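You operate a simulated robot arm through the tools that you are given. There is no shell and no other tool. Be economical: measure what you need, move in short steps, check, and stop when the job is done.

Carry out the task below with a simulated robot arm. There is one attempt and no reset: what you move stays moved.

TASK
Take the orange panel from the top of the blue bench and put it on the top of the blue table. Take the grey sack and put it on the blue ribbed sheet. Press the gauge zero button two times. Stack the 3 m/min blue card from the top of the checking table on top of the 6 m/min blue card. The order is free. Set down upright: orange panel, grey sack.

The check looks at the end state, three seconds after you hand in, the way a careful person would. Anything else that was tipped, shoved, dropped, spilled or broken makes it a failure. Flat cloth is picked up by pressing the open fingertips on it (5 to 10 N) and closing them slowly along it; thin cloth reads only 2 to 8 mm in the jaws.

THE ROBOT
A 6-joint arm with a two-finger gripper on a trunk, on a base that drives. Base frame: it is fixed to the floor where the robot stands at the start and does not move with it; the origin is under the middle of the robot, x ahead of it, y to its left, z up; the surface under the hand at the start is at about z = 80. Units: cm, rad, N and s.
It reaches about 129.8 cm from its shoulder. Its first joint turns from -2.601 to 2.601 rad. Places, roughly: blue card [-525, -325, 75]; blue ribbed sheet (40x28x2 cm) [90, 0, 80]; gauge zero button [60, -60, 80]; grey sack (10x11x12 cm) [80, -30, 80]; orange panel (4x10x8 cm) [50, 10, 80]; top of the blue table [60, 140, 50]. Payload 1.57 kg.
The tool frame sits at the grasp point between the pads (the TCP): z along the fingers, y along the line on which they close. The tips reach 2.1 cm beyond it. Largest opening 7 cm; the body of the gripper starts 5 cm behind the TCP.
Orientation is that of the tool frame in the base frame, as a unit quaternion [x, y, z, w]. With the fingers straight down and closing along the base's y, the tool's x points along the base's -x, its y along +y and its z along -z.

THE INTERFACE
- The arm moves only by the tool arm_command. Its arguments are lists of equal length, an entry for each row: "grip": the closure, from 0 (fully open) to 1 (shut); "travel": the shift along the tool's x, y, z in mm, a list of three; "turn": the turn, a rotation vector about the tool's x, y, z in rad, a list of three. In form: {"grip": [grip, ...], "travel": [[tx, ty, tz], ...], "turn": [[rx, ry, rz], ...]}. A call has 1 to 20 rows; each row shifts and turns the commanded pose from where the row before left it, along the tool's axes as they then stand. A row lasts 0.2 s, in which the tool goes at most 5 cm and 0.15 rad; a call with a longer step from one row to the next is refused whole, and so is a gripper value outside its range. Where a pose cannot be reached the arm comes as near as it can. A force on the tool above 40 N (or 10 N above the force at the start of the call, whichever is more), or a blocked arm, ends the call early, and 0.2 s more pass. Each finger halts on what it meets, pressing with about 26 N; the grip force reading is that of the motor and also rises with nothing between the fingers. The clock runs only during rows and for 0.2 s after the last one: add rows that do not move to give the fingers time. The reply holds the time, the measured pose of the TCP, the force on the tool along the base axes, the opening and the grip force, in the units named above and with some noise, with the torque about the TCP (base axes, N m) and any sound that the robot's microphone picked up, and new pictures: "views" is both (left out), scene, wrist or none.
- Cameras (640 x 400 px; columns grow to the right, rows downward): "scene" is now at [3.85, 19.55, 179.86]; the picture's right is [0.01, -1.00, 0.00], its down [-0.81, -0.01, -0.58] and it looks along [0.58, 0.01, -0.81] (base axes); focal length 259 px, centre (320, 200). "wrist" rides on the gripper at [7.9, 0.4, -8.1] in the tool frame; the picture's right is [-0.05, 1.00, 0.00], its down [-0.67, -0.04, -0.74] and it looks along [-0.74, -0.04, 0.67] (tool axes); focal length 256 px, centre (320, 200). There is no depth. A picture from a camera that has moved, and an enlarged one, comes with that camera's place and axes in the base frame and with its lens. The place of the scene camera against the robot may be out by one fixed shift of up to 2.5 cm in any direction.
- slide_trunk(by): slides the trunk up (or, below 0, down) by that many cm; the arm and the scene camera ride with it, the base frame stays. It gives what a move gives, with no picture.
- base_move(legs): drives the robot by 1 to 6 legs, each [ahead, turn to the left] in cm and rad, along the robot's own axes; the way and the turn of a leg run together, so that a leg with both is an arc; at most 150 cm and 3.142 rad a leg. The arm and the cameras ride along, it lands a little off, and it stops where it bumps. It gives what a move gives, and a new picture of the scene camera.
- aim_head(pan, tilt): turns the head with the scene camera to pan (to the left, within 2.705 rad either way) and tilt (down, from -0.506 to 1.204), counted from straight ahead of the robot. It gives what a move gives, and a new picture of the scene camera.
- close_up(camera, box): a new picture of the part [left, top, right, bottom] of that camera's present view, enlarged. The clock stands still meanwhile.
- close_job(): hands the job in; it is judged then, once.

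Work in short steps. Places have to be worked out from the pictures, the camera data and where the tool is seen: move nearer, look again, correct. Check each grasp and each placing, and mend what went wrong. You have 165 turns and 260 pictures in all, those below and enlarged ones among them. Open the gripper and draw the arm clear of the work before you hand the job in, unless the task says otherwise.

The tools are called after "Call:" by a JSON object that holds its "method" and its "body". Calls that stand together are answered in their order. arm_command: Moves the arm, as the interface text tells. Its arguments: {"type":"object","properties":{"grip":{"type":"array","items":{"type":"number"}},"travel":{"type":"array","items":{"type":"array","items":{"type":"number"}}},"turn":{"type":"array","items":{"type":"array","items":{"type":"number"}}},"views":{"type":"string","enum":["both","scene","wrist","none"]}},"required":["grip","travel","turn"]} The other tools are called the same way: slide_trunk (by) slides the trunk up or down; base_move (legs) drives the base; aim_head (pan, tilt) turns the head that bears the scene camera; close_up (camera, box) takes an enlarged picture of a part of a camera's view; close_job () hands the job in.

At the start:

```text
time_s: 0.0
tcp_pos: [91.14, 23.11, 113.05]
tool_rot: [0.006, 1.0, 0.0, 0.0]
force: [-1.1, 0.0, 0.3]
wrist_torque: [-0.01, 0.02, 0.01]
width: 7.01
grip_force: 0.0
trunk travel left (down, up): [-81.2, 15.8]
robot x, y, heading: [-0.11, 2.22, 0.001]
head pan, tilt: [0.009, 0.948]
```

scene: 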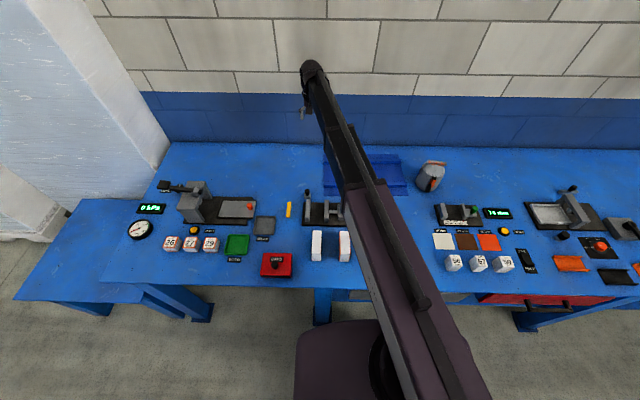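
wrist: 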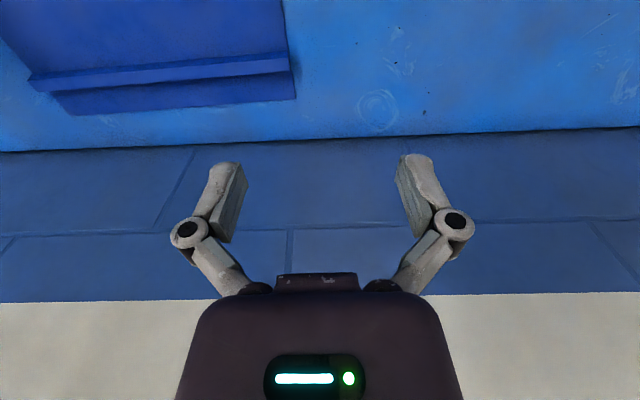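

I start by enlarging the scene to identify the objects on the bench.

Call:
{"method": "close_up", "body": {"camera": "scene", "box": [100, 160, 360, 300]}}

Call:
{"method": "close_up", "body": {"camera": "scene", "box": [380, 150, 640, 300]}}

```text
2.46 times, centred on (230, 230) of scene
camera zoom: at [3.85, 19.55, 179.86], right [0.01, -1.0, 0.0], down [-0.81, -0.01, -0.58], along [0.58, 0.01, -0.81], focal length 638 px, centre (542, 126)
```

zoom: 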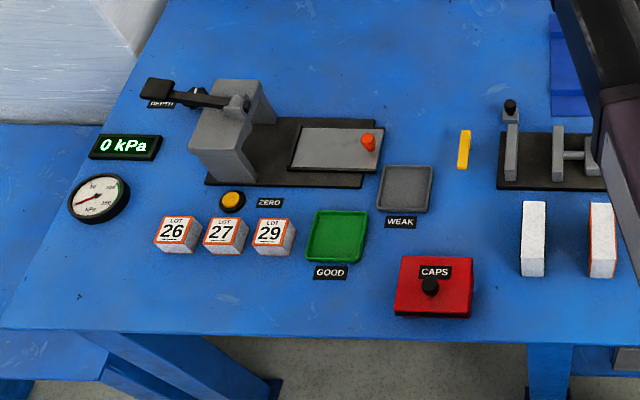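

```text
2.46 times, centred on (510, 225) of scene
camera zoom: at [3.85, 19.55, 179.86], right [0.01, -1.0, 0.0], down [-0.81, -0.01, -0.58], along [0.58, 0.01, -0.81], focal length 638 px, centre (-148, 138)
```

zoom: 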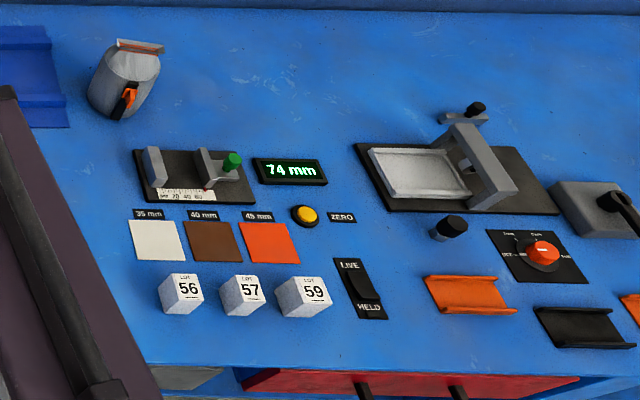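

The right-hand zero button (near the "74 mm" readout) matches [60,-60], and the right white/orange-edged block matches the panel. I'll bring the hand back over the panel to look with the wrist camera.

Call:
{"method": "arm_command", "body": {"grip": [0, 0, 0, 0, 0, 0, 0, 0, 0, 0, 0, 0], "travel": [[42, -10, 0], [42, -10, 0], [42, -10, 0], [42, -10, 0], [42, -10, 0], [42, -10, 0], [42, -10, 0], [42, -10, 0], [42, -10, 0], [42, -10, 0], [42, -20, 0], [0, 0, 0]], "turn": [[0, 0, 0], [0, 0, 0], [0, 0, 0], [0, 0, 0], [0, 0, 0], [0, 0, 0], [0, 0, 0], [0, 0, 0], [0, 0, 0], [0, 0, 0], [0, 0, 0], [0, 0, 0]]}}

```text
time_s: 2.6
tcp_pos: [52.42, 13.66, 113.09]
tool_rot: [0.006, 1.0, -0.001, 0.0]
force: [0.3, 0.0, -1.0]
wrist_torque: [-0.01, 0.01, 0.0]
width: 7.01
grip_force: 0.0
out of reach, approached as far as the arm can: row 10, 11
trunk travel left (down, up): [-81.2, 15.8]
robot x, y, heading: [0.0, 1.99, 0.001]
head pan, tilt: [0.009, 0.948]
camera scene: at [3.87, 19.57, 179.86], right [0.01, -1.0, 0.0], down [-0.81, -0.01, -0.58], along [0.58, 0.01, -0.81], focal length 259 px, centre (320, 200)
camera wrist: at [44.48, 14.08, 121.29], right [0.06, 1.0, 0.0], down [0.67, -0.04, 0.74], along [0.74, -0.05, -0.67], focal length 256 px, centre (320, 200)
```

scene: 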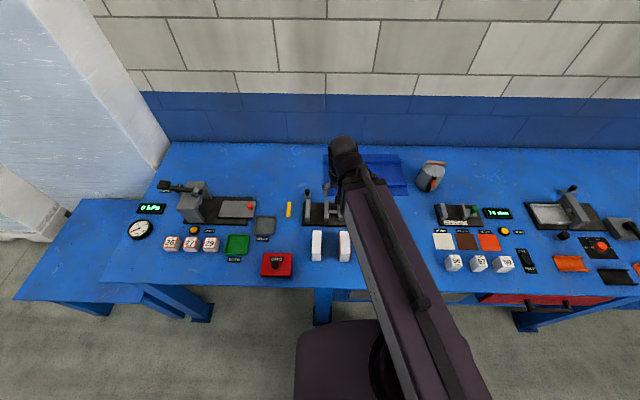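
wrist: 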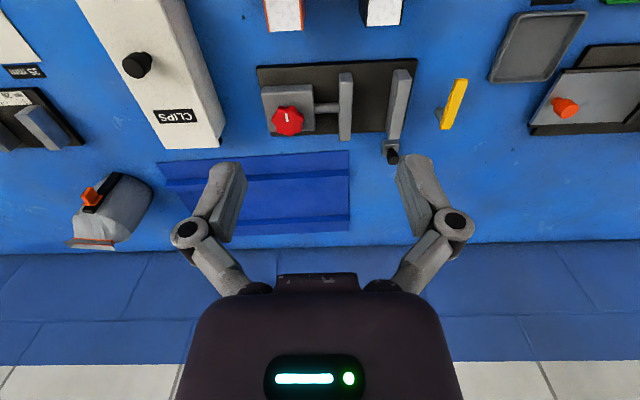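

The panel is too close for the arm at this stance; I back the base up 25 cm.

Call:
{"method": "base_move", "body": {"legs": [[-25, 0]]}}

Call:
{"method": "close_up", "body": {"camera": "wrist", "box": [0, 0, 640, 400]}}

```text
time_s: 4.7
tcp_pos: [27.28, 13.61, 113.27]
tool_rot: [0.005, 1.0, 0.0, 0.0]
force: [0.2, -0.2, -0.7]
wrist_torque: [0.01, 0.01, -0.01]
width: 6.99
grip_force: 0.0
trunk travel left (down, up): [-81.2, 15.8]
robot x, y, heading: [-24.85, 1.87, 0.002]
head pan, tilt: [0.009, 0.948]
camera scene: at [-21.24, 19.52, 179.87], right [0.01, -1.0, 0.0], down [-0.81, -0.01, -0.58], along [0.58, 0.01, -0.81], focal length 259 px, centre (320, 200)
```

scene: 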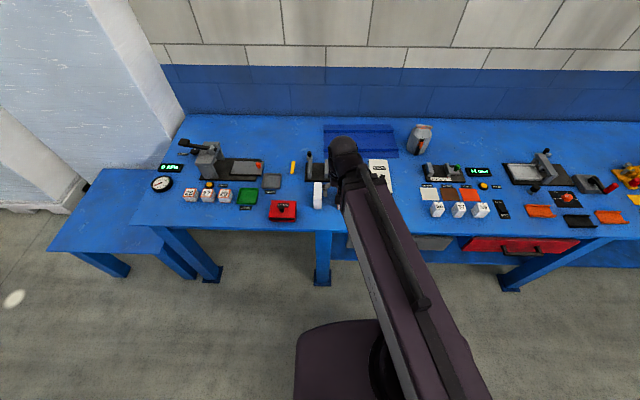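

```text
1.00 times, centred on (320, 200) of wrist (not enlarged: the box is as wide or as high as the picture)
camera zoom: at [19.44, 14.1, 121.33], right [0.06, 1.0, 0.0], down [0.67, -0.04, 0.74], along [0.74, -0.05, -0.67], focal length 256 px, centre (320, 200)
```

zoom: 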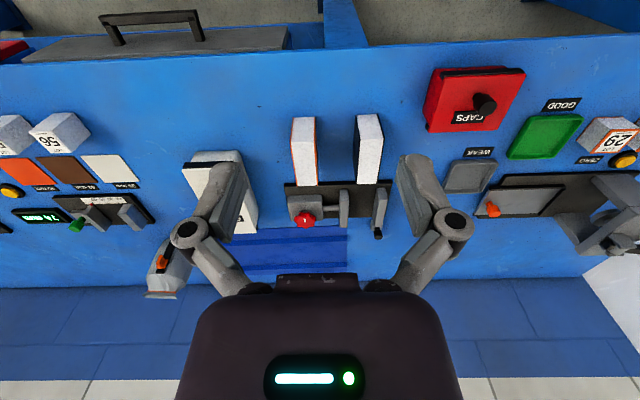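

The panel's top is around x 43–52, y≈10, thickness along y. I move above it at z=100.

Call:
{"method": "arm_command", "body": {"grip": [0, 0, 0, 0, 0, 0], "travel": [[-40, -7, 0], [-40, -7, 0], [-40, -8, 0], [-40, -8, 40], [-40, -7, 45], [0, 0, 45]], "turn": [[0, 0, 0], [0, 0, 0], [0, 0, 0], [0, 0, 0], [0, 0, 0], [0, 0, 0]], "views": "wrist"}}

```text
refused: row 4 steps farther than a row can; nothing moved
```

The step was too long; splitting it.

Call:
{"method": "arm_command", "body": {"grip": [0, 0, 0, 0, 0, 0, 0, 0, 0], "travel": [[-40, -7, 0], [-40, -7, 0], [-40, -8, 0], [-40, -8, 0], [-40, -7, 0], [0, 0, 45], [0, 0, 45], [0, 0, 40], [0, 0, 0]], "turn": [[0, 0, 0], [0, 0, 0], [0, 0, 0], [0, 0, 0], [0, 0, 0], [0, 0, 0], [0, 0, 0], [0, 0, 0], [0, 0, 0]], "views": "wrist"}}

```text
time_s: 6.7
tcp_pos: [47.4, 9.74, 113.07]
tool_rot: [0.006, 1.0, 0.001, -0.001]
force: [0.6, -1.0, 1.0]
wrist_torque: [-0.01, -0.02, 0.01]
width: 7.03
grip_force: 0.0
out of reach, approached as far as the arm can: row 6, 7, 8
trunk travel left (down, up): [-81.2, 15.8]
robot x, y, heading: [-24.76, 1.68, -0.0]
head pan, tilt: [0.009, 0.948]
camera wrist: at [39.5, 10.26, 121.29], right [0.06, 1.0, 0.0], down [0.67, -0.04, 0.74], along [0.74, -0.05, -0.67], focal length 256 px, centre (320, 200)
```

wrist: 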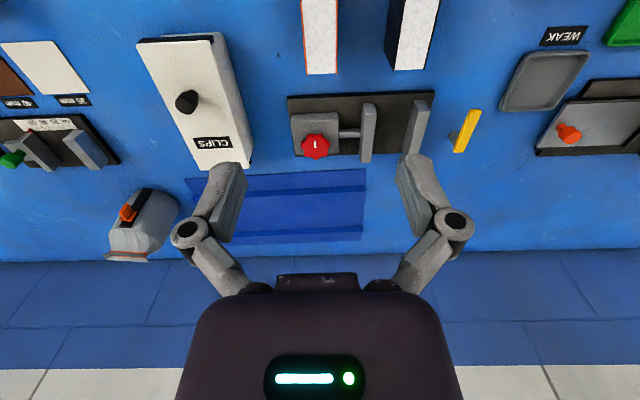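

The arm can't reach lower at this trunk height, so I slide the trunk down 15 cm.

Call:
{"method": "slide_trunk", "body": {"by": -15}}

Call:
{"method": "close_up", "body": {"camera": "wrist", "box": [0, 0, 640, 400]}}

Call:
{"method": "close_up", "body": {"camera": "scene", "box": [0, 0, 640, 400]}}

```text
time_s: 8.4
tcp_pos: [47.38, 9.74, 98.17]
tool_rot: [0.005, 1.0, 0.0, -0.001]
force: [0.0, 0.6, 0.4]
wrist_torque: [0.0, 0.01, -0.03]
width: 6.98
grip_force: 0.2
trunk travel left (down, up): [-66.2, 30.8]
robot x, y, heading: [-24.9, 1.74, 0.001]
head pan, tilt: [0.009, 0.948]
```

```text
1.00 times, centred on (320, 200) of wrist (not enlarged: the box is as wide or as high as the picture)
camera zoom: at [39.48, 10.25, 106.31], right [0.06, 1.0, 0.0], down [0.67, -0.04, 0.74], along [0.74, -0.05, -0.67], focal length 256 px, centre (320, 200)
```

zoom: 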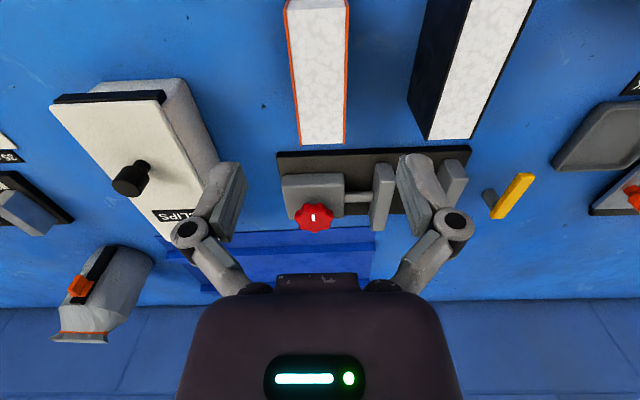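

```text
1.00 times, centred on (320, 200) of scene (not enlarged: the box is as wide or as high as the picture)
camera zoom: at [-21.11, 19.52, 164.87], right [0.01, -1.0, 0.0], down [-0.81, -0.01, -0.58], along [0.58, 0.01, -0.81], focal length 259 px, centre (320, 200)
```

zoom: 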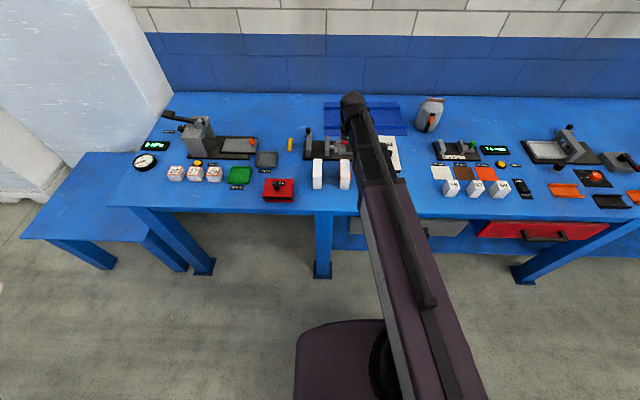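

Panel top spans x≈42.5–52.3, y≈9.6, top z≈88; the hand is centred. Lower by the trunk to z≈85.

Call:
{"method": "slide_trunk", "body": {"by": -13.2}}

Call:
{"method": "close_up", "body": {"camera": "wrist", "box": [0, 0, 640, 400]}}

```text
time_s: 10.1
tcp_pos: [47.37, 9.8, 84.97]
tool_rot: [0.005, 1.0, 0.001, -0.001]
force: [-0.3, 0.1, 0.4]
wrist_torque: [0.01, -0.01, -0.03]
width: 6.99
grip_force: 0.0
trunk travel left (down, up): [-53.0, 44.0]
robot x, y, heading: [-24.92, 1.71, 0.002]
head pan, tilt: [0.009, 0.948]
```

```text
1.00 times, centred on (320, 200) of wrist (not enlarged: the box is as wide or as high as the picture)
camera zoom: at [39.48, 10.25, 93.11], right [0.06, 1.0, 0.0], down [0.67, -0.04, 0.74], along [0.74, -0.05, -0.67], focal length 256 px, centre (320, 200)
```

zoom: 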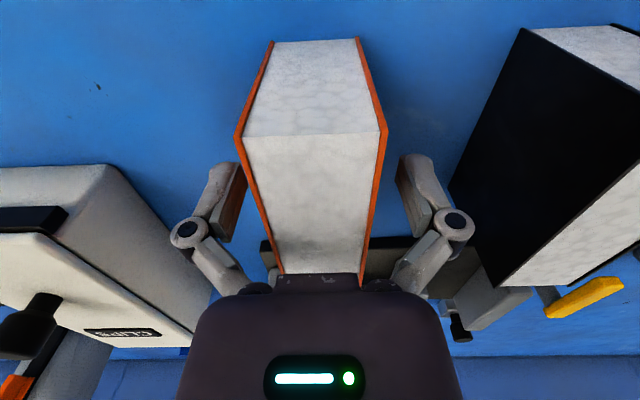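

The fingers straddle the panel nicely. Close and lift a little with the arm.

Call:
{"method": "arm_command", "body": {"grip": [0.3, 0.5, 0.7, 0.7, 0.7], "travel": [[0, 0, 0], [0, 0, 0], [0, 0, 0], [0, 0, 0], [0, 0, 0]], "turn": [[0, 0, 0], [0, 0, 0], [0, 0, 0], [0, 0, 0], [0, 0, 0]], "views": "wrist"}}

Call:
{"method": "slide_trunk", "body": {"by": 25}}

Call:
{"method": "close_up", "body": {"camera": "wrist", "box": [0, 0, 640, 400]}}

Call:
{"method": "aim_head", "body": {"pan": 0.8, "tilt": 0.8}}

```text
time_s: 11.2
tcp_pos: [47.38, 9.78, 84.91]
tool_rot: [0.005, 1.0, 0.0, -0.001]
force: [0.3, -0.3, 2.9]
wrist_torque: [-0.07, -0.08, -0.04]
width: 3.91
grip_force: 25.7
trunk travel left (down, up): [-53.0, 44.0]
robot x, y, heading: [-24.66, 1.78, 0.006]
head pan, tilt: [0.009, 0.948]
camera wrist: at [39.47, 10.25, 93.11], right [0.06, 1.0, 0.0], down [0.67, -0.04, 0.74], along [0.74, -0.05, -0.67], focal length 256 px, centre (320, 200)
```

wrist: 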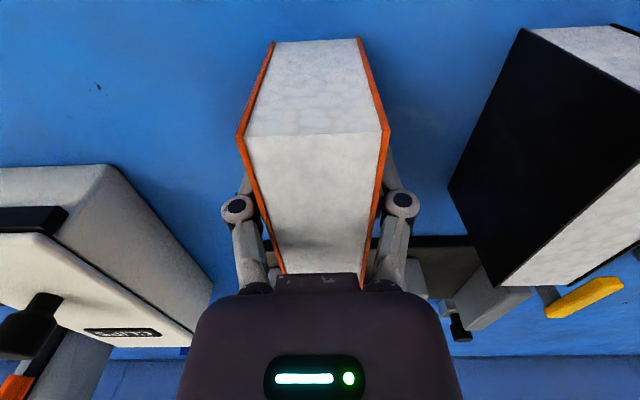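

```text
time_s: 13.8
tcp_pos: [47.47, 9.8, 109.9]
tool_rot: [0.006, 1.0, 0.0, -0.001]
force: [0.1, -0.3, -0.9]
wrist_torque: [0.01, -0.01, -0.01]
width: 3.93
grip_force: 25.8
trunk travel left (down, up): [-78.0, 19.0]
robot x, y, heading: [-24.56, 1.94, 0.002]
head pan, tilt: [0.009, 0.948]
```

```text
1.00 times, centred on (320, 200) of wrist (not enlarged: the box is as wide or as high as the picture)
camera zoom: at [39.49, 10.26, 118.09], right [0.06, 1.0, 0.0], down [0.67, -0.04, 0.74], along [0.74, -0.05, -0.67], focal length 256 px, centre (320, 200)
```

zoom: 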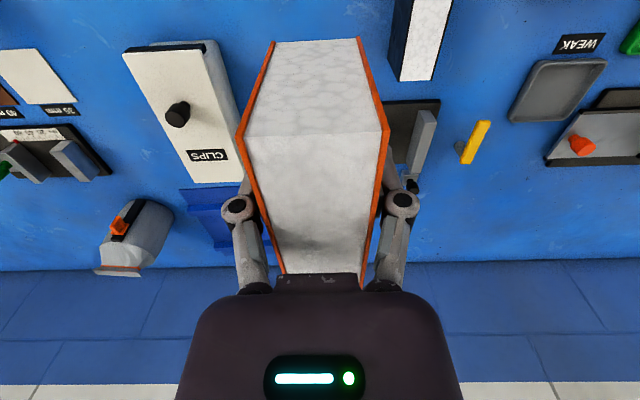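

```text
time_s: 15.0
tcp_pos: [47.35, 9.79, 109.92]
tool_rot: [0.005, 1.0, 0.0, -0.001]
force: [-0.4, -0.3, -1.0]
wrist_torque: [0.02, -0.01, -0.01]
width: 3.95
grip_force: 26.0
trunk travel left (down, up): [-78.0, 19.0]
robot x, y, heading: [-25.01, 1.69, 0.001]
head pan, tilt: [0.799, 0.799]
camera scene: at [-22.76, 25.24, 177.8], right [0.72, -0.7, 0.0], down [-0.5, -0.51, -0.7], along [0.49, 0.5, -0.72], focal length 259 px, centre (320, 200)
```

scene: 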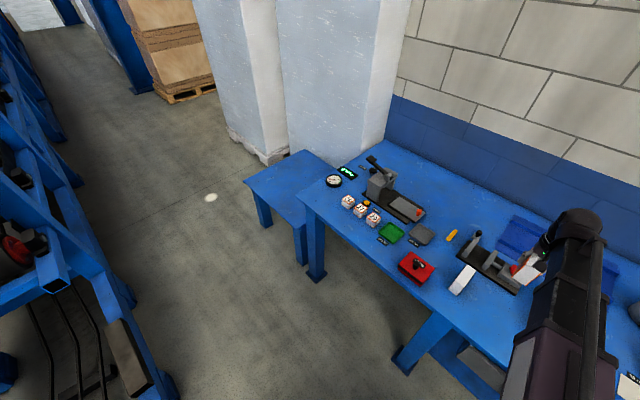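

Panel held level; the low blue table to the left is clear. I drive along the bench to face it: turn left, ahead, turn back.

Call:
{"method": "base_move", "body": {"legs": [[0, 1.571], [108, 0], [0, -1.2]]}}

```text
time_s: 31.8
tcp_pos: [41.04, 143.58, 109.87]
tool_rot: [-0.177, 0.984, -0.001, -0.001]
force: [-0.1, 0.1, -0.8]
wrist_torque: [-0.06, 0.01, -0.01]
width: 3.96
grip_force: 26.2
trunk travel left (down, up): [-78.0, 19.0]
robot x, y, heading: [-22.81, 108.32, 0.374]
head pan, tilt: [0.799, 0.799]
camera scene: at [-29.24, 130.93, 177.79], right [0.92, -0.39, 0.0], down [-0.28, -0.66, -0.7], along [0.27, 0.64, -0.72], focal length 259 px, centre (320, 200)
```

scene: 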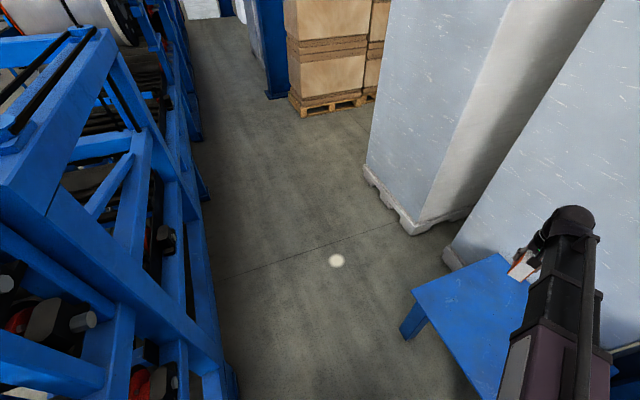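

Now face the head toward the table to judge clearance.

Call:
{"method": "aim_head", "body": {"pan": 0.25, "tilt": 0.9}}

Call:
{"method": "close_up", "body": {"camera": "wrist", "box": [0, 0, 640, 400]}}

```text
time_s: 32.8
tcp_pos: [41.08, 143.51, 109.83]
tool_rot: [-0.177, 0.984, 0.0, -0.001]
force: [0.5, 0.2, 0.1]
wrist_torque: [-0.02, 0.02, -0.04]
width: 3.93
grip_force: 26.3
trunk travel left (down, up): [-78.0, 19.0]
robot x, y, heading: [-22.95, 108.9, 0.369]
head pan, tilt: [0.25, 0.901]
camera scene: at [-26.2, 127.79, 177.02], right [0.58, -0.81, 0.0], down [-0.64, -0.46, -0.62], along [0.5, 0.36, -0.78], focal length 259 px, centre (320, 200)
```

scene: 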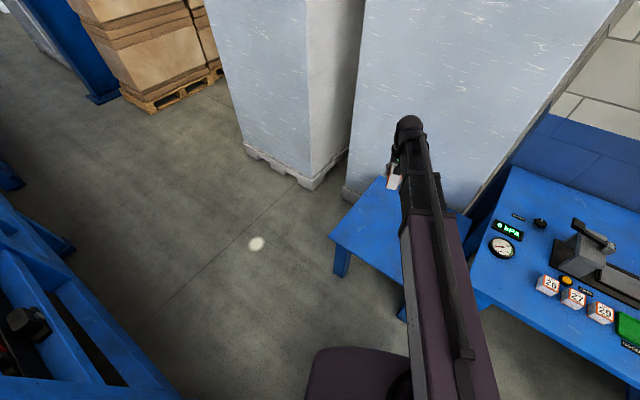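

```text
1.00 times, centred on (320, 200) of wrist (not enlarged: the box is as wide or as high as the picture)
camera zoom: at [33.48, 141.1, 118.1], right [-0.3, 0.95, 0.0], down [0.64, 0.2, 0.74], along [0.71, 0.22, -0.67], focal length 256 px, centre (320, 200)
```

zoom: 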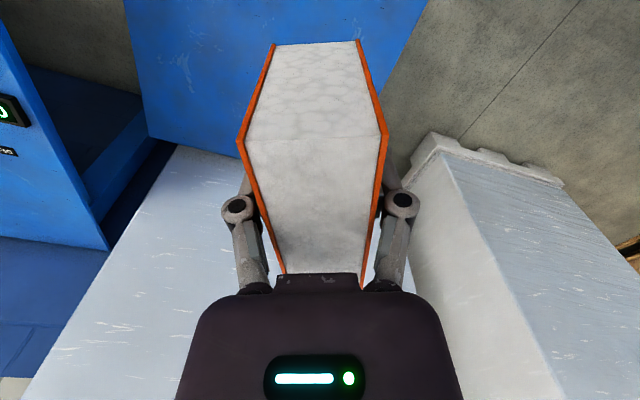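

The table spans about x 35–93, y 104–165. I extend the arm 15 cm forward, 6 cm right, then lower 45 cm and look.

Call:
{"method": "arm_command", "body": {"grip": [0.7, 0.7, 0.7, 0.7, 0.7], "travel": [[-38, -15, 0], [-38, -15, 0], [-38, -15, 0], [-38, -15, 0], [0, 0, 0]], "turn": [[0, 0, 0], [0, 0, 0], [0, 0, 0], [0, 0, 0], [0, 0, 0]], "views": "none"}}

Call:
{"method": "slide_trunk", "body": {"by": -45}}

Call:
{"method": "close_up", "body": {"camera": "wrist", "box": [0, 0, 640, 400]}}

Call:
{"method": "close_up", "body": {"camera": "scene", "box": [0, 0, 640, 400]}}

```text
time_s: 34.0
tcp_pos: [57.43, 143.18, 110.05]
tool_rot: [-0.177, 0.984, -0.001, 0.0]
force: [-1.3, 0.4, -1.0]
wrist_torque: [0.01, 0.0, 0.01]
width: 3.93
grip_force: 25.7
trunk travel left (down, up): [-78.0, 19.0]
robot x, y, heading: [-23.3, 108.45, 0.371]
head pan, tilt: [0.25, 0.901]
```

```text
refused: -45 is not a number from -40 to 40
```

```text
1.00 times, centred on (320, 200) of wrist (not enlarged: the box is as wide or as high as the picture)
camera zoom: at [49.81, 140.8, 118.12], right [-0.3, 0.95, 0.0], down [0.64, 0.2, 0.74], along [0.71, 0.22, -0.67], focal length 256 px, centre (320, 200)
```

zoom: 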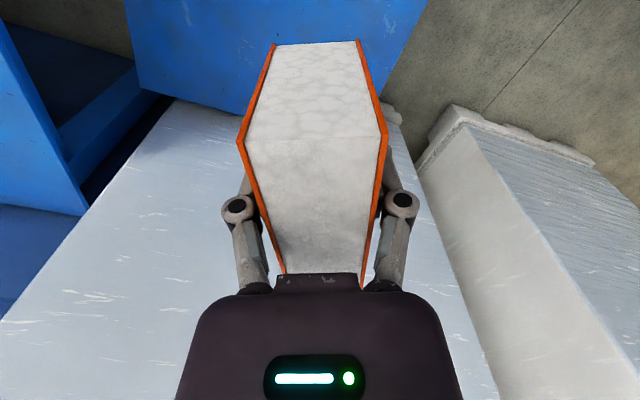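

```text
1.00 times, centred on (320, 200) of scene (not enlarged: the box is as wide or as high as the picture)
camera zoom: at [-26.24, 127.77, 177.02], right [0.58, -0.81, 0.0], down [-0.64, -0.46, -0.62], along [0.5, 0.36, -0.78], focal length 259 px, centre (320, 200)
```

zoom: 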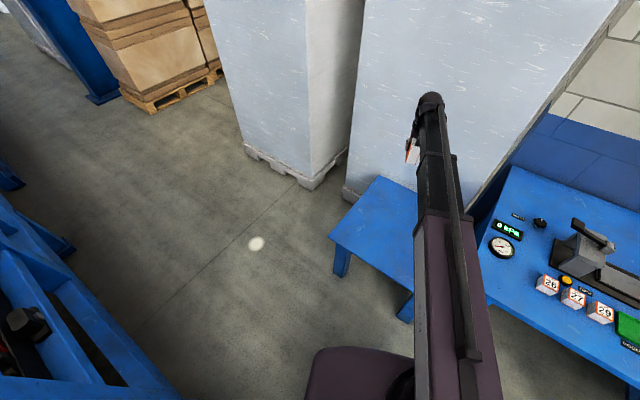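

The limit is 40 per slide; lower 38.

Call:
{"method": "slide_trunk", "body": {"by": -38}}

Call:
{"method": "close_up", "body": {"camera": "wrist", "box": [0, 0, 640, 400]}}

Call:
{"method": "close_up", "body": {"camera": "scene", "box": [0, 0, 640, 400]}}

```text
time_s: 37.6
tcp_pos: [57.49, 143.19, 71.94]
tool_rot: [-0.177, 0.984, 0.0, -0.001]
force: [0.2, -0.7, -1.0]
wrist_torque: [0.03, 0.02, 0.0]
width: 3.92
grip_force: 26.2
trunk travel left (down, up): [-40.0, 57.0]
robot x, y, heading: [-22.94, 108.32, 0.374]
head pan, tilt: [0.25, 0.901]
```

```text
1.00 times, centred on (320, 200) of wrist (not enlarged: the box is as wide or as high as the picture)
camera zoom: at [49.83, 140.82, 80.1], right [-0.3, 0.95, 0.0], down [0.64, 0.2, 0.74], along [0.71, 0.22, -0.67], focal length 256 px, centre (320, 200)
```

zoom: 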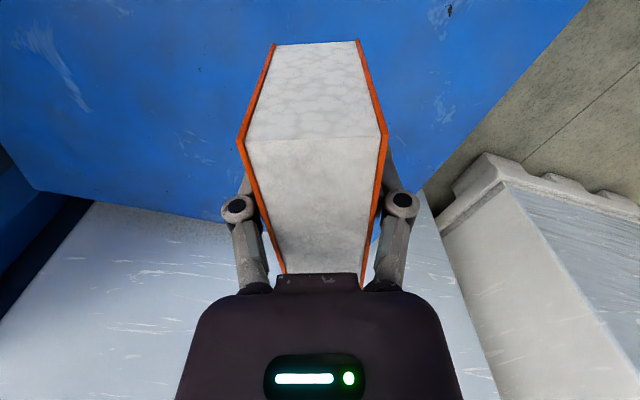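

```text
1.00 times, centred on (320, 200) of scene (not enlarged: the box is as wide or as high as the picture)
camera zoom: at [-26.19, 127.78, 139.02], right [0.58, -0.81, 0.0], down [-0.64, -0.46, -0.62], along [0.5, 0.36, -0.78], focal length 259 px, centre (320, 200)
```

zoom: 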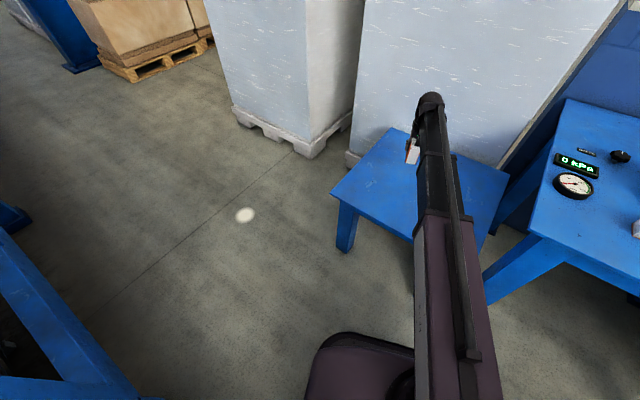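

Clear. Lower 15 more, then creep down with the arm until contact.

Call:
{"method": "slide_trunk", "body": {"by": -15}}

Call:
{"method": "arm_command", "body": {"grip": [0.7, 0.7, 0.7, 0.7], "travel": [[0, 0, 6], [0, 0, 6], [0, 0, 4], [0, 0, 0]], "turn": [[0, 0, 0], [0, 0, 0], [0, 0, 0], [0, 0, 0]], "views": "wrist"}}

```text
time_s: 39.4
tcp_pos: [57.42, 143.14, 57.03]
tool_rot: [-0.177, 0.984, 0.0, 0.0]
force: [0.2, 1.2, -1.4]
wrist_torque: [0.01, -0.01, -0.02]
width: 3.92
grip_force: 26.4
trunk travel left (down, up): [-25.0, 72.0]
robot x, y, heading: [-22.73, 108.46, 0.372]
head pan, tilt: [0.25, 0.901]
```

```text
time_s: 40.4
tcp_pos: [57.47, 143.22, 56.9]
tool_rot: [-0.178, 0.984, -0.001, -0.001]
force: [-0.4, 0.8, -0.1]
wrist_torque: [0.01, -0.01, 0.03]
width: 3.91
grip_force: 25.8
out of reach, approached as far as the arm can: row 1, 2, 3
trunk travel left (down, up): [-25.0, 72.0]
robot x, y, heading: [-23.26, 108.62, 0.372]
head pan, tilt: [0.25, 0.901]
camera wrist: at [49.83, 140.82, 65.09], right [-0.3, 0.95, 0.0], down [0.64, 0.2, 0.74], along [0.71, 0.22, -0.67], focal length 256 px, centre (320, 200)
```

wrist: 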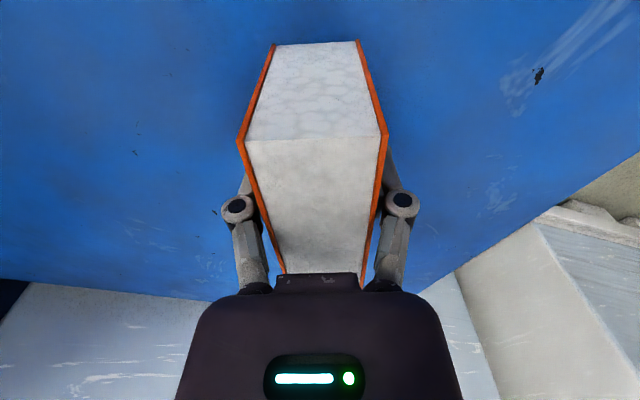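

The arm cannot go lower, so I use the trunk in small steps.

Call:
{"method": "slide_trunk", "body": {"by": -1.5}}

Call:
{"method": "slide_trunk", "body": {"by": -0.5}}

```text
time_s: 41.0
tcp_pos: [57.4, 143.25, 55.39]
tool_rot: [-0.177, 0.984, 0.0, 0.0]
force: [0.2, 0.0, 0.1]
wrist_torque: [-0.01, -0.01, 0.0]
width: 3.94
grip_force: 26.2
trunk travel left (down, up): [-23.5, 73.5]
robot x, y, heading: [-23.15, 108.96, 0.37]
head pan, tilt: [0.25, 0.901]
```

```text
time_s: 41.5
tcp_pos: [57.53, 143.29, 54.87]
tool_rot: [-0.177, 0.984, 0.001, -0.001]
force: [0.4, 0.0, 2.0]
wrist_torque: [0.01, -0.08, 0.0]
width: 3.93
grip_force: 26.1
trunk travel left (down, up): [-23.0, 74.0]
robot x, y, heading: [-23.15, 108.37, 0.373]
head pan, tilt: [0.25, 0.901]
```

Slight contact starts (2 N). A further 0.2 cm, then release.

Call:
{"method": "slide_trunk", "body": {"by": -0.2}}

Call:
{"method": "arm_command", "body": {"grip": [0.5, 0.4, 0.2, 0, 0, 0], "travel": [[0, 0, 0], [0, 0, 0], [0, 0, 0], [0, 0, 0], [0, 0, 0], [0, 0, 0]], "turn": [[0, 0, 0], [0, 0, 0], [0, 0, 0], [0, 0, 0], [0, 0, 0], [0, 0, 0]], "views": "wrist"}}

```text
time_s: 42.1
tcp_pos: [57.37, 143.18, 54.88]
tool_rot: [-0.177, 0.984, 0.0, 0.0]
force: [3.7, 1.6, 19.3]
wrist_torque: [0.03, -0.11, -0.01]
width: 3.95
grip_force: 26.4
trunk travel left (down, up): [-22.8, 74.2]
robot x, y, heading: [-22.79, 108.51, 0.374]
head pan, tilt: [0.25, 0.901]
```

```text
time_s: 43.5
tcp_pos: [57.34, 143.24, 54.66]
tool_rot: [-0.177, 0.984, 0.0, 0.0]
force: [-0.1, 0.3, 1.0]
wrist_torque: [0.02, 0.02, 0.03]
width: 7.0
grip_force: 0.1
trunk travel left (down, up): [-22.8, 74.2]
robot x, y, heading: [-23.09, 108.82, 0.377]
head pan, tilt: [0.25, 0.901]
camera wrist: at [49.83, 140.82, 62.9], right [-0.3, 0.95, 0.0], down [0.64, 0.2, 0.74], along [0.71, 0.22, -0.67], focal length 256 px, centre (320, 200)
```

wrist: 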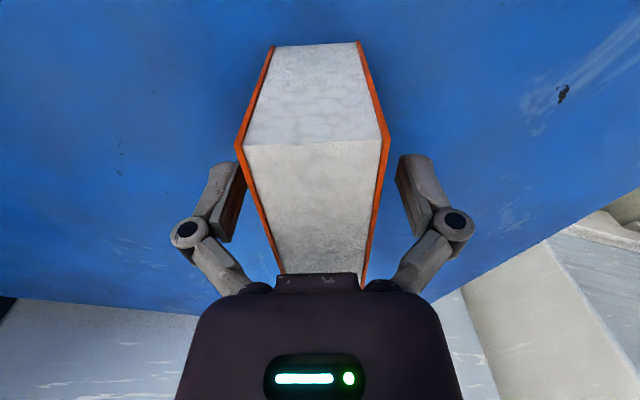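

Panel stands on the table. Raise the trunk clear and check it.

Call:
{"method": "slide_trunk", "body": {"by": 40}}

Call:
{"method": "slide_trunk", "body": {"by": 15}}

Call:
{"method": "close_up", "body": {"camera": "wrist", "box": [0, 0, 640, 400]}}

```text
time_s: 47.3
tcp_pos: [57.47, 143.15, 94.79]
tool_rot: [-0.178, 0.984, -0.001, -0.001]
force: [-0.7, -0.4, 0.2]
wrist_torque: [-0.02, 0.03, -0.04]
width: 6.99
grip_force: 0.0
trunk travel left (down, up): [-62.8, 34.2]
robot x, y, heading: [-23.05, 108.64, 0.377]
head pan, tilt: [0.25, 0.901]
```

```text
time_s: 49.0
tcp_pos: [57.49, 143.19, 109.73]
tool_rot: [-0.177, 0.984, 0.0, -0.001]
force: [-0.4, -0.2, 0.0]
wrist_torque: [0.04, 0.0, -0.01]
width: 6.99
grip_force: 0.1
trunk travel left (down, up): [-77.8, 19.2]
robot x, y, heading: [-22.86, 108.67, 0.375]
head pan, tilt: [0.25, 0.901]
```

```text
1.00 times, centred on (320, 200) of wrist (not enlarged: the box is as wide or as high as the picture)
camera zoom: at [49.83, 140.83, 117.89], right [-0.3, 0.95, 0.0], down [0.64, 0.2, 0.74], along [0.71, 0.22, -0.67], focal length 256 px, centre (320, 200)
```

zoom: 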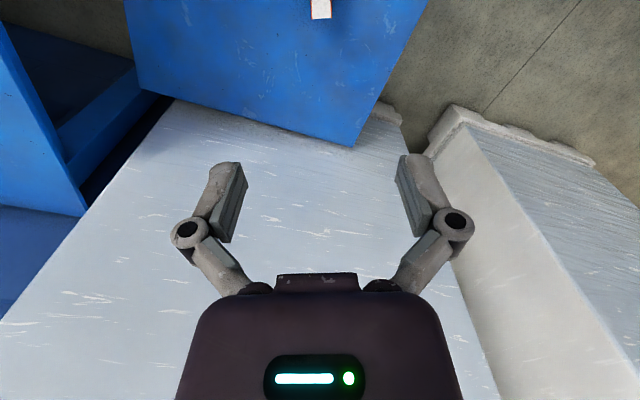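

Panel is standing at its place. Retract the arm and drive back to face the sack/gauge area at about (-5,-20).

Call:
{"method": "arm_command", "body": {"grip": [0, 0, 0, 0, 0], "travel": [[38, 15, 0], [38, 15, 0], [38, 15, 0], [38, 15, 0], [0, 0, 0]], "turn": [[0, 0, 0], [0, 0, 0], [0, 0, 0], [0, 0, 0], [0, 0, 0]], "views": "none"}}

Call:
{"method": "base_move", "body": {"legs": [[0, -1.945], [130, 0], [0, 1.571]]}}

Call:
{"method": "aim_head", "body": {"pan": 0, "tilt": 0.9}}

```text
time_s: 50.2
tcp_pos: [40.96, 143.57, 109.6]
tool_rot: [-0.177, 0.984, 0.0, 0.0]
force: [-0.4, -0.3, -0.6]
wrist_torque: [-0.02, 0.02, -0.01]
width: 7.02
grip_force: 0.1
trunk travel left (down, up): [-77.8, 19.2]
robot x, y, heading: [-22.78, 108.62, 0.377]
head pan, tilt: [0.25, 0.901]
```

```text
time_s: 71.0
tcp_pos: [49.53, -11.56, 109.79]
tool_rot: [0.0, 1.0, 0.0, -0.001]
force: [-0.6, 0.4, -0.8]
wrist_torque: [0.01, 0.01, -0.03]
width: 7.01
grip_force: 0.1
trunk travel left (down, up): [-77.8, 19.2]
robot x, y, heading: [-22.36, -19.15, 0.01]
head pan, tilt: [0.25, 0.901]
camera scene: at [-18.96, 0.24, 176.82], right [0.25, -0.97, 0.0], down [-0.76, -0.2, -0.62], along [0.6, 0.16, -0.78], focal length 259 px, centre (320, 200)
```

scene: 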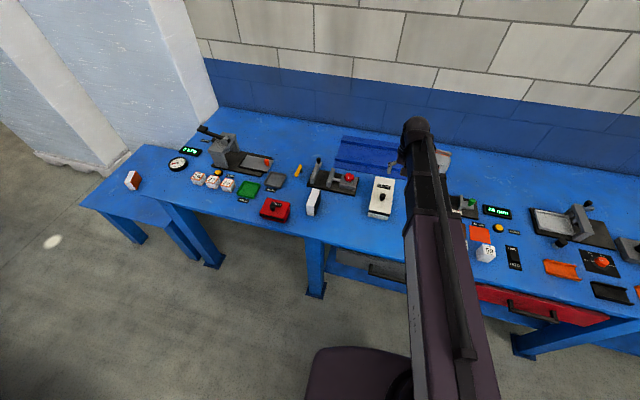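

```text
time_s: 71.8
tcp_pos: [49.4, -11.49, 109.69]
tool_rot: [0.0, 1.0, 0.0, -0.001]
force: [0.3, -0.7, 0.1]
wrist_torque: [-0.02, -0.01, 0.02]
width: 7.03
grip_force: 0.2
trunk travel left (down, up): [-77.8, 19.2]
robot x, y, heading: [-23.1, -19.35, 0.011]
head pan, tilt: [0.0, 0.901]
camera scene: at [-18.77, -1.54, 176.81], right [0.01, -1.0, 0.0], down [-0.78, -0.01, -0.62], along [0.62, 0.01, -0.78], focal length 259 px, centre (320, 200)
```

scene: 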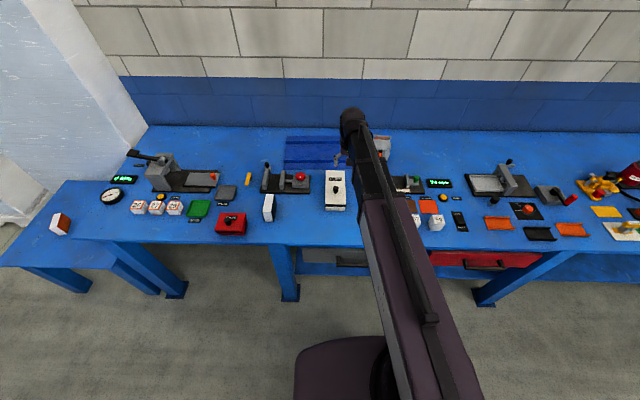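

Panel stands well on the low table. Drive forward 15 cm and look at the sack with the wrist camera.

Call:
{"method": "base_move", "body": {"legs": [[15, 0]]}}

Call:
{"method": "arm_command", "body": {"grip": [0, 0, 0, 0], "travel": [[0, -45, 0], [0, -45, 0], [0, -45, 0], [0, 0, 0]], "turn": [[0, 0, 0], [0, 0, 0], [0, 0, 0], [0, 0, 0]], "views": "wrist"}}

```text
time_s: 73.3
tcp_pos: [64.64, -11.51, 109.58]
tool_rot: [0.0, 1.0, 0.0, 0.0]
force: [0.2, -0.9, -0.4]
wrist_torque: [0.01, 0.01, 0.0]
width: 6.98
grip_force: 0.0
trunk travel left (down, up): [-77.8, 19.2]
robot x, y, heading: [-7.47, -18.76, 0.007]
head pan, tilt: [0.0, 0.901]
camera scene: at [-3.48, -1.47, 176.81], right [0.01, -1.0, 0.0], down [-0.78, -0.01, -0.62], along [0.62, 0.0, -0.78], focal length 259 px, centre (320, 200)
```

scene: 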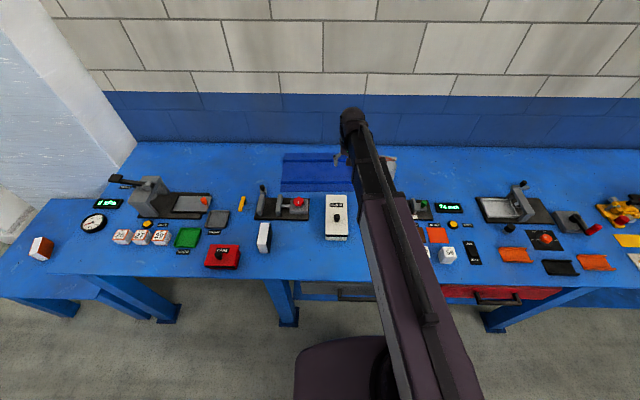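

```text
time_s: 74.3
tcp_pos: [64.43, -25.01, 109.77]
tool_rot: [-0.001, 1.0, 0.0, -0.001]
force: [1.0, -0.9, -0.6]
wrist_torque: [0.02, 0.04, 0.01]
width: 7.01
grip_force: 0.1
trunk travel left (down, up): [-77.8, 19.2]
robot x, y, heading: [-7.88, -18.96, 0.006]
head pan, tilt: [0.0, 0.901]
camera wrist: at [56.62, -24.52, 117.91], right [0.05, 1.0, 0.0], down [0.67, -0.04, 0.74], along [0.74, -0.04, -0.67], focal length 256 px, centre (320, 200)
```

wrist: 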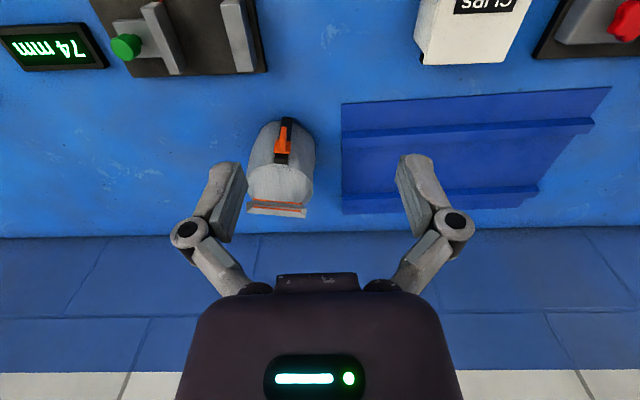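

Close-ups of the sack from both cameras.

Call:
{"method": "close_up", "body": {"camera": "wrist", "box": [220, 100, 350, 230]}}

Call:
{"method": "close_up", "body": {"camera": "scene", "box": [330, 130, 490, 230]}}

```text
3.08 times, centred on (285, 165) of wrist
camera zoom: at [56.62, -24.52, 117.91], right [0.05, 1.0, 0.0], down [0.67, -0.04, 0.74], along [0.74, -0.04, -0.67], focal length 788 px, centre (428, 308)
```

zoom: 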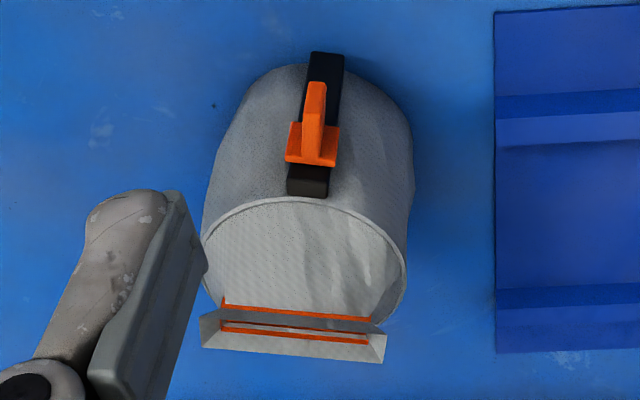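

```text
4.00 times, centred on (410, 180) of scene
camera zoom: at [-3.66, -1.45, 176.81], right [0.01, -1.0, 0.0], down [-0.78, -0.01, -0.62], along [0.62, 0.0, -0.78], focal length 1036 px, centre (-40, 280)
```

zoom: 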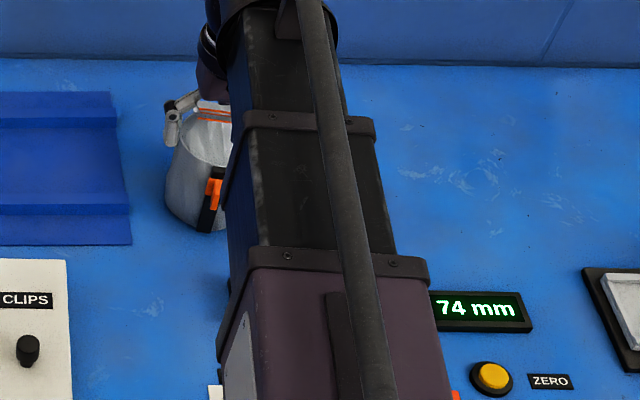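

The sack has a fin across its top running along y; I rotate the hand 90° so the wrist camera looks along -y and fingers close along x, standing off on the sheet's side.

Call:
{"method": "arm_command", "body": {"grip": [0, 0, 0, 0, 0, 0, 0, 0, 0, 0, 0, 0, 0, 0, 0, 0, 0, 0], "travel": [[0, 0, 0], [0, 0, 0], [0, 0, 0], [0, 0, 0], [0, 0, 0], [0, 0, 0], [0, 0, 0], [0, 0, 0], [0, 0, 0], [0, 0, 0], [0, 0, 0], [20, 40, 0], [20, 40, 0], [20, 40, 0], [20, 40, 0], [20, 40, 0], [10, 25, 0], [0, 0, 0]], "turn": [[0, 0, 0.1428], [0, 0, 0.1428], [0, 0, 0.1428], [0, 0, 0.1428], [0, 0, 0.1428], [0, 0, 0.1428], [0, 0, 0.1428], [0, 0, 0.1428], [0, 0, 0.1428], [0, 0, 0.1428], [0, 0, 0.1428], [0, 0, 0], [0, 0, 0], [0, 0, 0], [0, 0, 0], [0, 0, 0], [0, 0, 0], [0, 0, 0]]}}

```text
time_s: 78.1
tcp_pos: [87.12, -14.03, 109.8]
tool_rot: [0.708, 0.707, -0.001, -0.001]
force: [-0.3, 0.5, 0.0]
wrist_torque: [-0.01, -0.03, 0.0]
width: 7.0
grip_force: 0.0
trunk travel left (down, up): [-77.8, 19.2]
robot x, y, heading: [-7.85, -19.15, 0.007]
head pan, tilt: [0.0, 0.901]
camera scene: at [-3.66, -1.48, 176.82], right [0.01, -1.0, 0.0], down [-0.78, -0.01, -0.62], along [0.62, 0.0, -0.78], focal length 259 px, centre (320, 200)
camera wrist: at [87.53, -6.07, 117.9], right [1.0, -0.05, 0.0], down [-0.03, -0.67, 0.75], along [-0.04, -0.74, -0.67], focal length 256 px, centre (320, 200)
```

scene: 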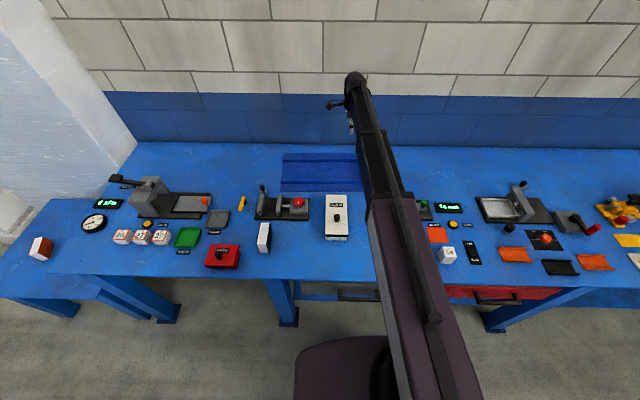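
wrist: 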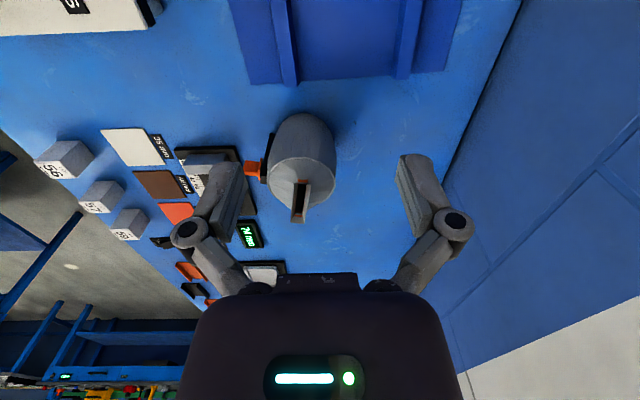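

The fin is seen in profile, about x≈82.7. Zoom.

Call:
{"method": "close_up", "body": {"camera": "wrist", "box": [230, 100, 370, 230]}}

```text
3.08 times, centred on (300, 165) of wrist
camera zoom: at [87.53, -6.07, 117.9], right [1.0, -0.05, 0.0], down [-0.03, -0.67, 0.75], along [-0.04, -0.74, -0.67], focal length 788 px, centre (382, 308)
```

zoom: 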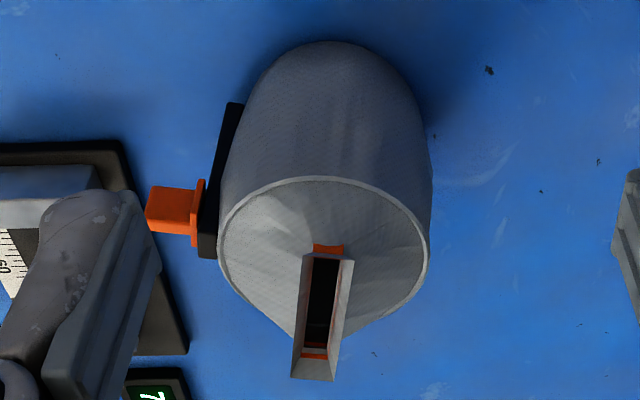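

The sack has a slotted spout on top (≈2.2 cm thick, rim z≈95, centred ≈(83.6,-31.4), yawed ~0.19). I align yaw and move over it, keeping tips above.

Call:
{"method": "arm_command", "body": {"grip": [0, 0, 0, 0, 0, 0, 0, 0], "travel": [[0, 0, 0], [0, 0, 0], [-40, 0, 0], [-40, 0, 0], [-40, 0, 0], [-40, 0, 0], [-15, -2, 0], [0, 0, 0]], "turn": [[0, 0, 0.095], [0, 0, 0.095], [0, 0, 0], [0, 0, 0], [0, 0, 0], [0, 0, 0], [0, 0, 0], [0, 0, 0]]}}

```text
time_s: 79.9
tcp_pos: [83.59, -31.18, 109.65]
tool_rot: [0.771, 0.637, -0.001, -0.001]
force: [0.5, 0.7, 0.5]
wrist_torque: [0.0, 0.03, -0.01]
width: 7.0
grip_force: 0.0
trunk travel left (down, up): [-77.8, 19.2]
robot x, y, heading: [-7.75, -18.98, 0.007]
head pan, tilt: [0.0, 0.901]
camera scene: at [-3.63, -1.48, 176.82], right [0.01, -1.0, 0.0], down [-0.78, -0.01, -0.62], along [0.62, 0.0, -0.78], focal length 259 px, centre (320, 200)
camera wrist: at [85.53, -23.45, 117.88], right [0.97, -0.24, 0.0], down [-0.16, -0.65, 0.75], along [-0.18, -0.72, -0.67], focal length 256 px, centre (320, 200)
```

scene: 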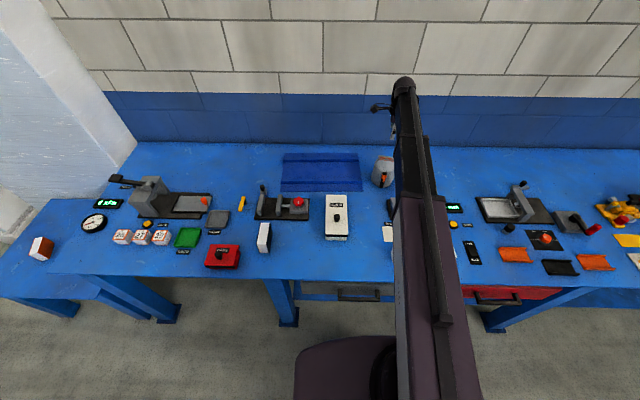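
wrist: 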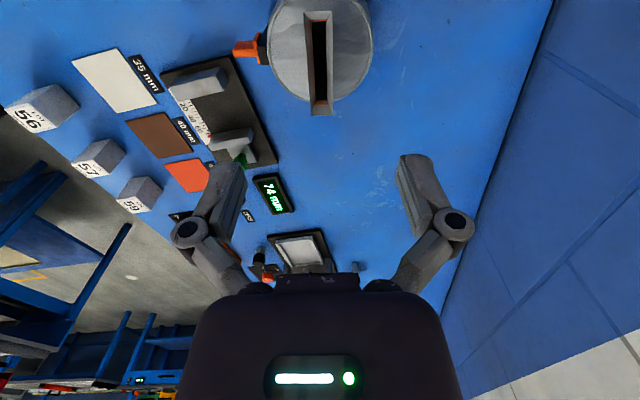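

Well aligned. Lower 10 cm by trunk (tips just above the rim) and check.

Call:
{"method": "slide_trunk", "body": {"by": -10}}

Call:
{"method": "close_up", "body": {"camera": "wrist", "box": [0, 0, 640, 400]}}

Call:
{"method": "close_up", "body": {"camera": "scene", "box": [340, 100, 440, 200]}}

```text
time_s: 81.2
tcp_pos: [83.64, -31.08, 99.72]
tool_rot: [0.771, 0.637, 0.0, -0.001]
force: [-0.5, -0.1, -0.2]
wrist_torque: [0.0, 0.03, 0.03]
width: 7.02
grip_force: 0.0
trunk travel left (down, up): [-67.8, 29.2]
robot x, y, heading: [-7.86, -18.99, 0.008]
head pan, tilt: [0.0, 0.901]
```

```text
1.00 times, centred on (320, 200) of wrist (not enlarged: the box is as wide or as high as the picture)
camera zoom: at [85.53, -23.44, 107.89], right [0.97, -0.24, 0.0], down [-0.16, -0.65, 0.75], along [-0.18, -0.72, -0.67], focal length 256 px, centre (320, 200)
```

zoom: 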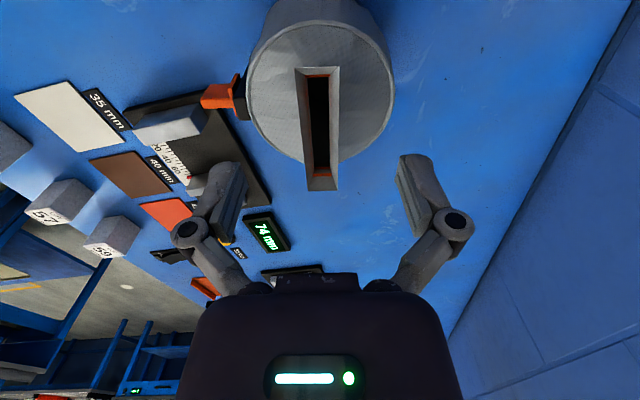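

```text
4.00 times, centred on (390, 150) of scene
camera zoom: at [-3.65, -1.48, 166.82], right [0.01, -1.0, 0.0], down [-0.78, -0.01, -0.62], along [0.62, 0.0, -0.78], focal length 1036 px, centre (40, 400)
```

zoom: 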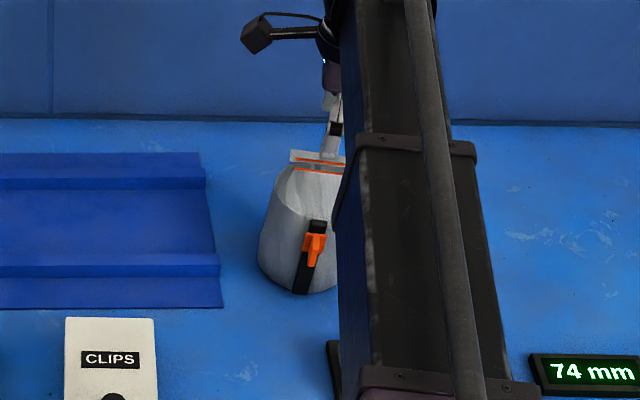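

Rim z≈95.4, centre (83.4,-31.7). Nudge 6 mm to centre, then lower so the tips reach ~z 92.5.

Call:
{"method": "arm_command", "body": {"grip": [0, 0], "travel": [[-6, -1, 0], [0, 0, 0]], "turn": [[0, 0, 0], [0, 0, 0]], "views": "none"}}

Call:
{"method": "slide_trunk", "body": {"by": -5}}

Call:
{"method": "close_up", "body": {"camera": "wrist", "box": [160, 100, 480, 300]}}

```text
time_s: 81.8
tcp_pos: [83.4, -31.83, 99.72]
tool_rot: [0.771, 0.637, -0.001, 0.0]
force: [-0.7, -0.3, -0.5]
wrist_torque: [0.03, -0.03, -0.01]
width: 7.01
grip_force: 0.0
trunk travel left (down, up): [-67.8, 29.2]
robot x, y, heading: [-7.77, -19.3, 0.004]
head pan, tilt: [0.0, 0.901]
```

```text
time_s: 82.8
tcp_pos: [83.46, -31.7, 94.6]
tool_rot: [0.771, 0.637, 0.0, 0.0]
force: [-0.9, -0.2, 0.1]
wrist_torque: [-0.01, -0.01, -0.02]
width: 6.98
grip_force: 0.0
trunk travel left (down, up): [-62.8, 34.2]
robot x, y, heading: [-7.55, -19.16, 0.009]
head pan, tilt: [0.0, 0.901]
```

```text
2.00 times, centred on (320, 200) of wrist
camera zoom: at [85.34, -24.02, 102.89], right [0.97, -0.24, 0.0], down [-0.16, -0.65, 0.75], along [-0.18, -0.72, -0.67], focal length 512 px, centre (320, 200)
```

zoom: 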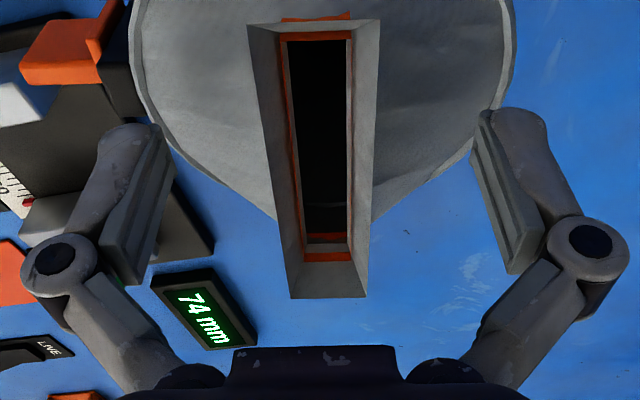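

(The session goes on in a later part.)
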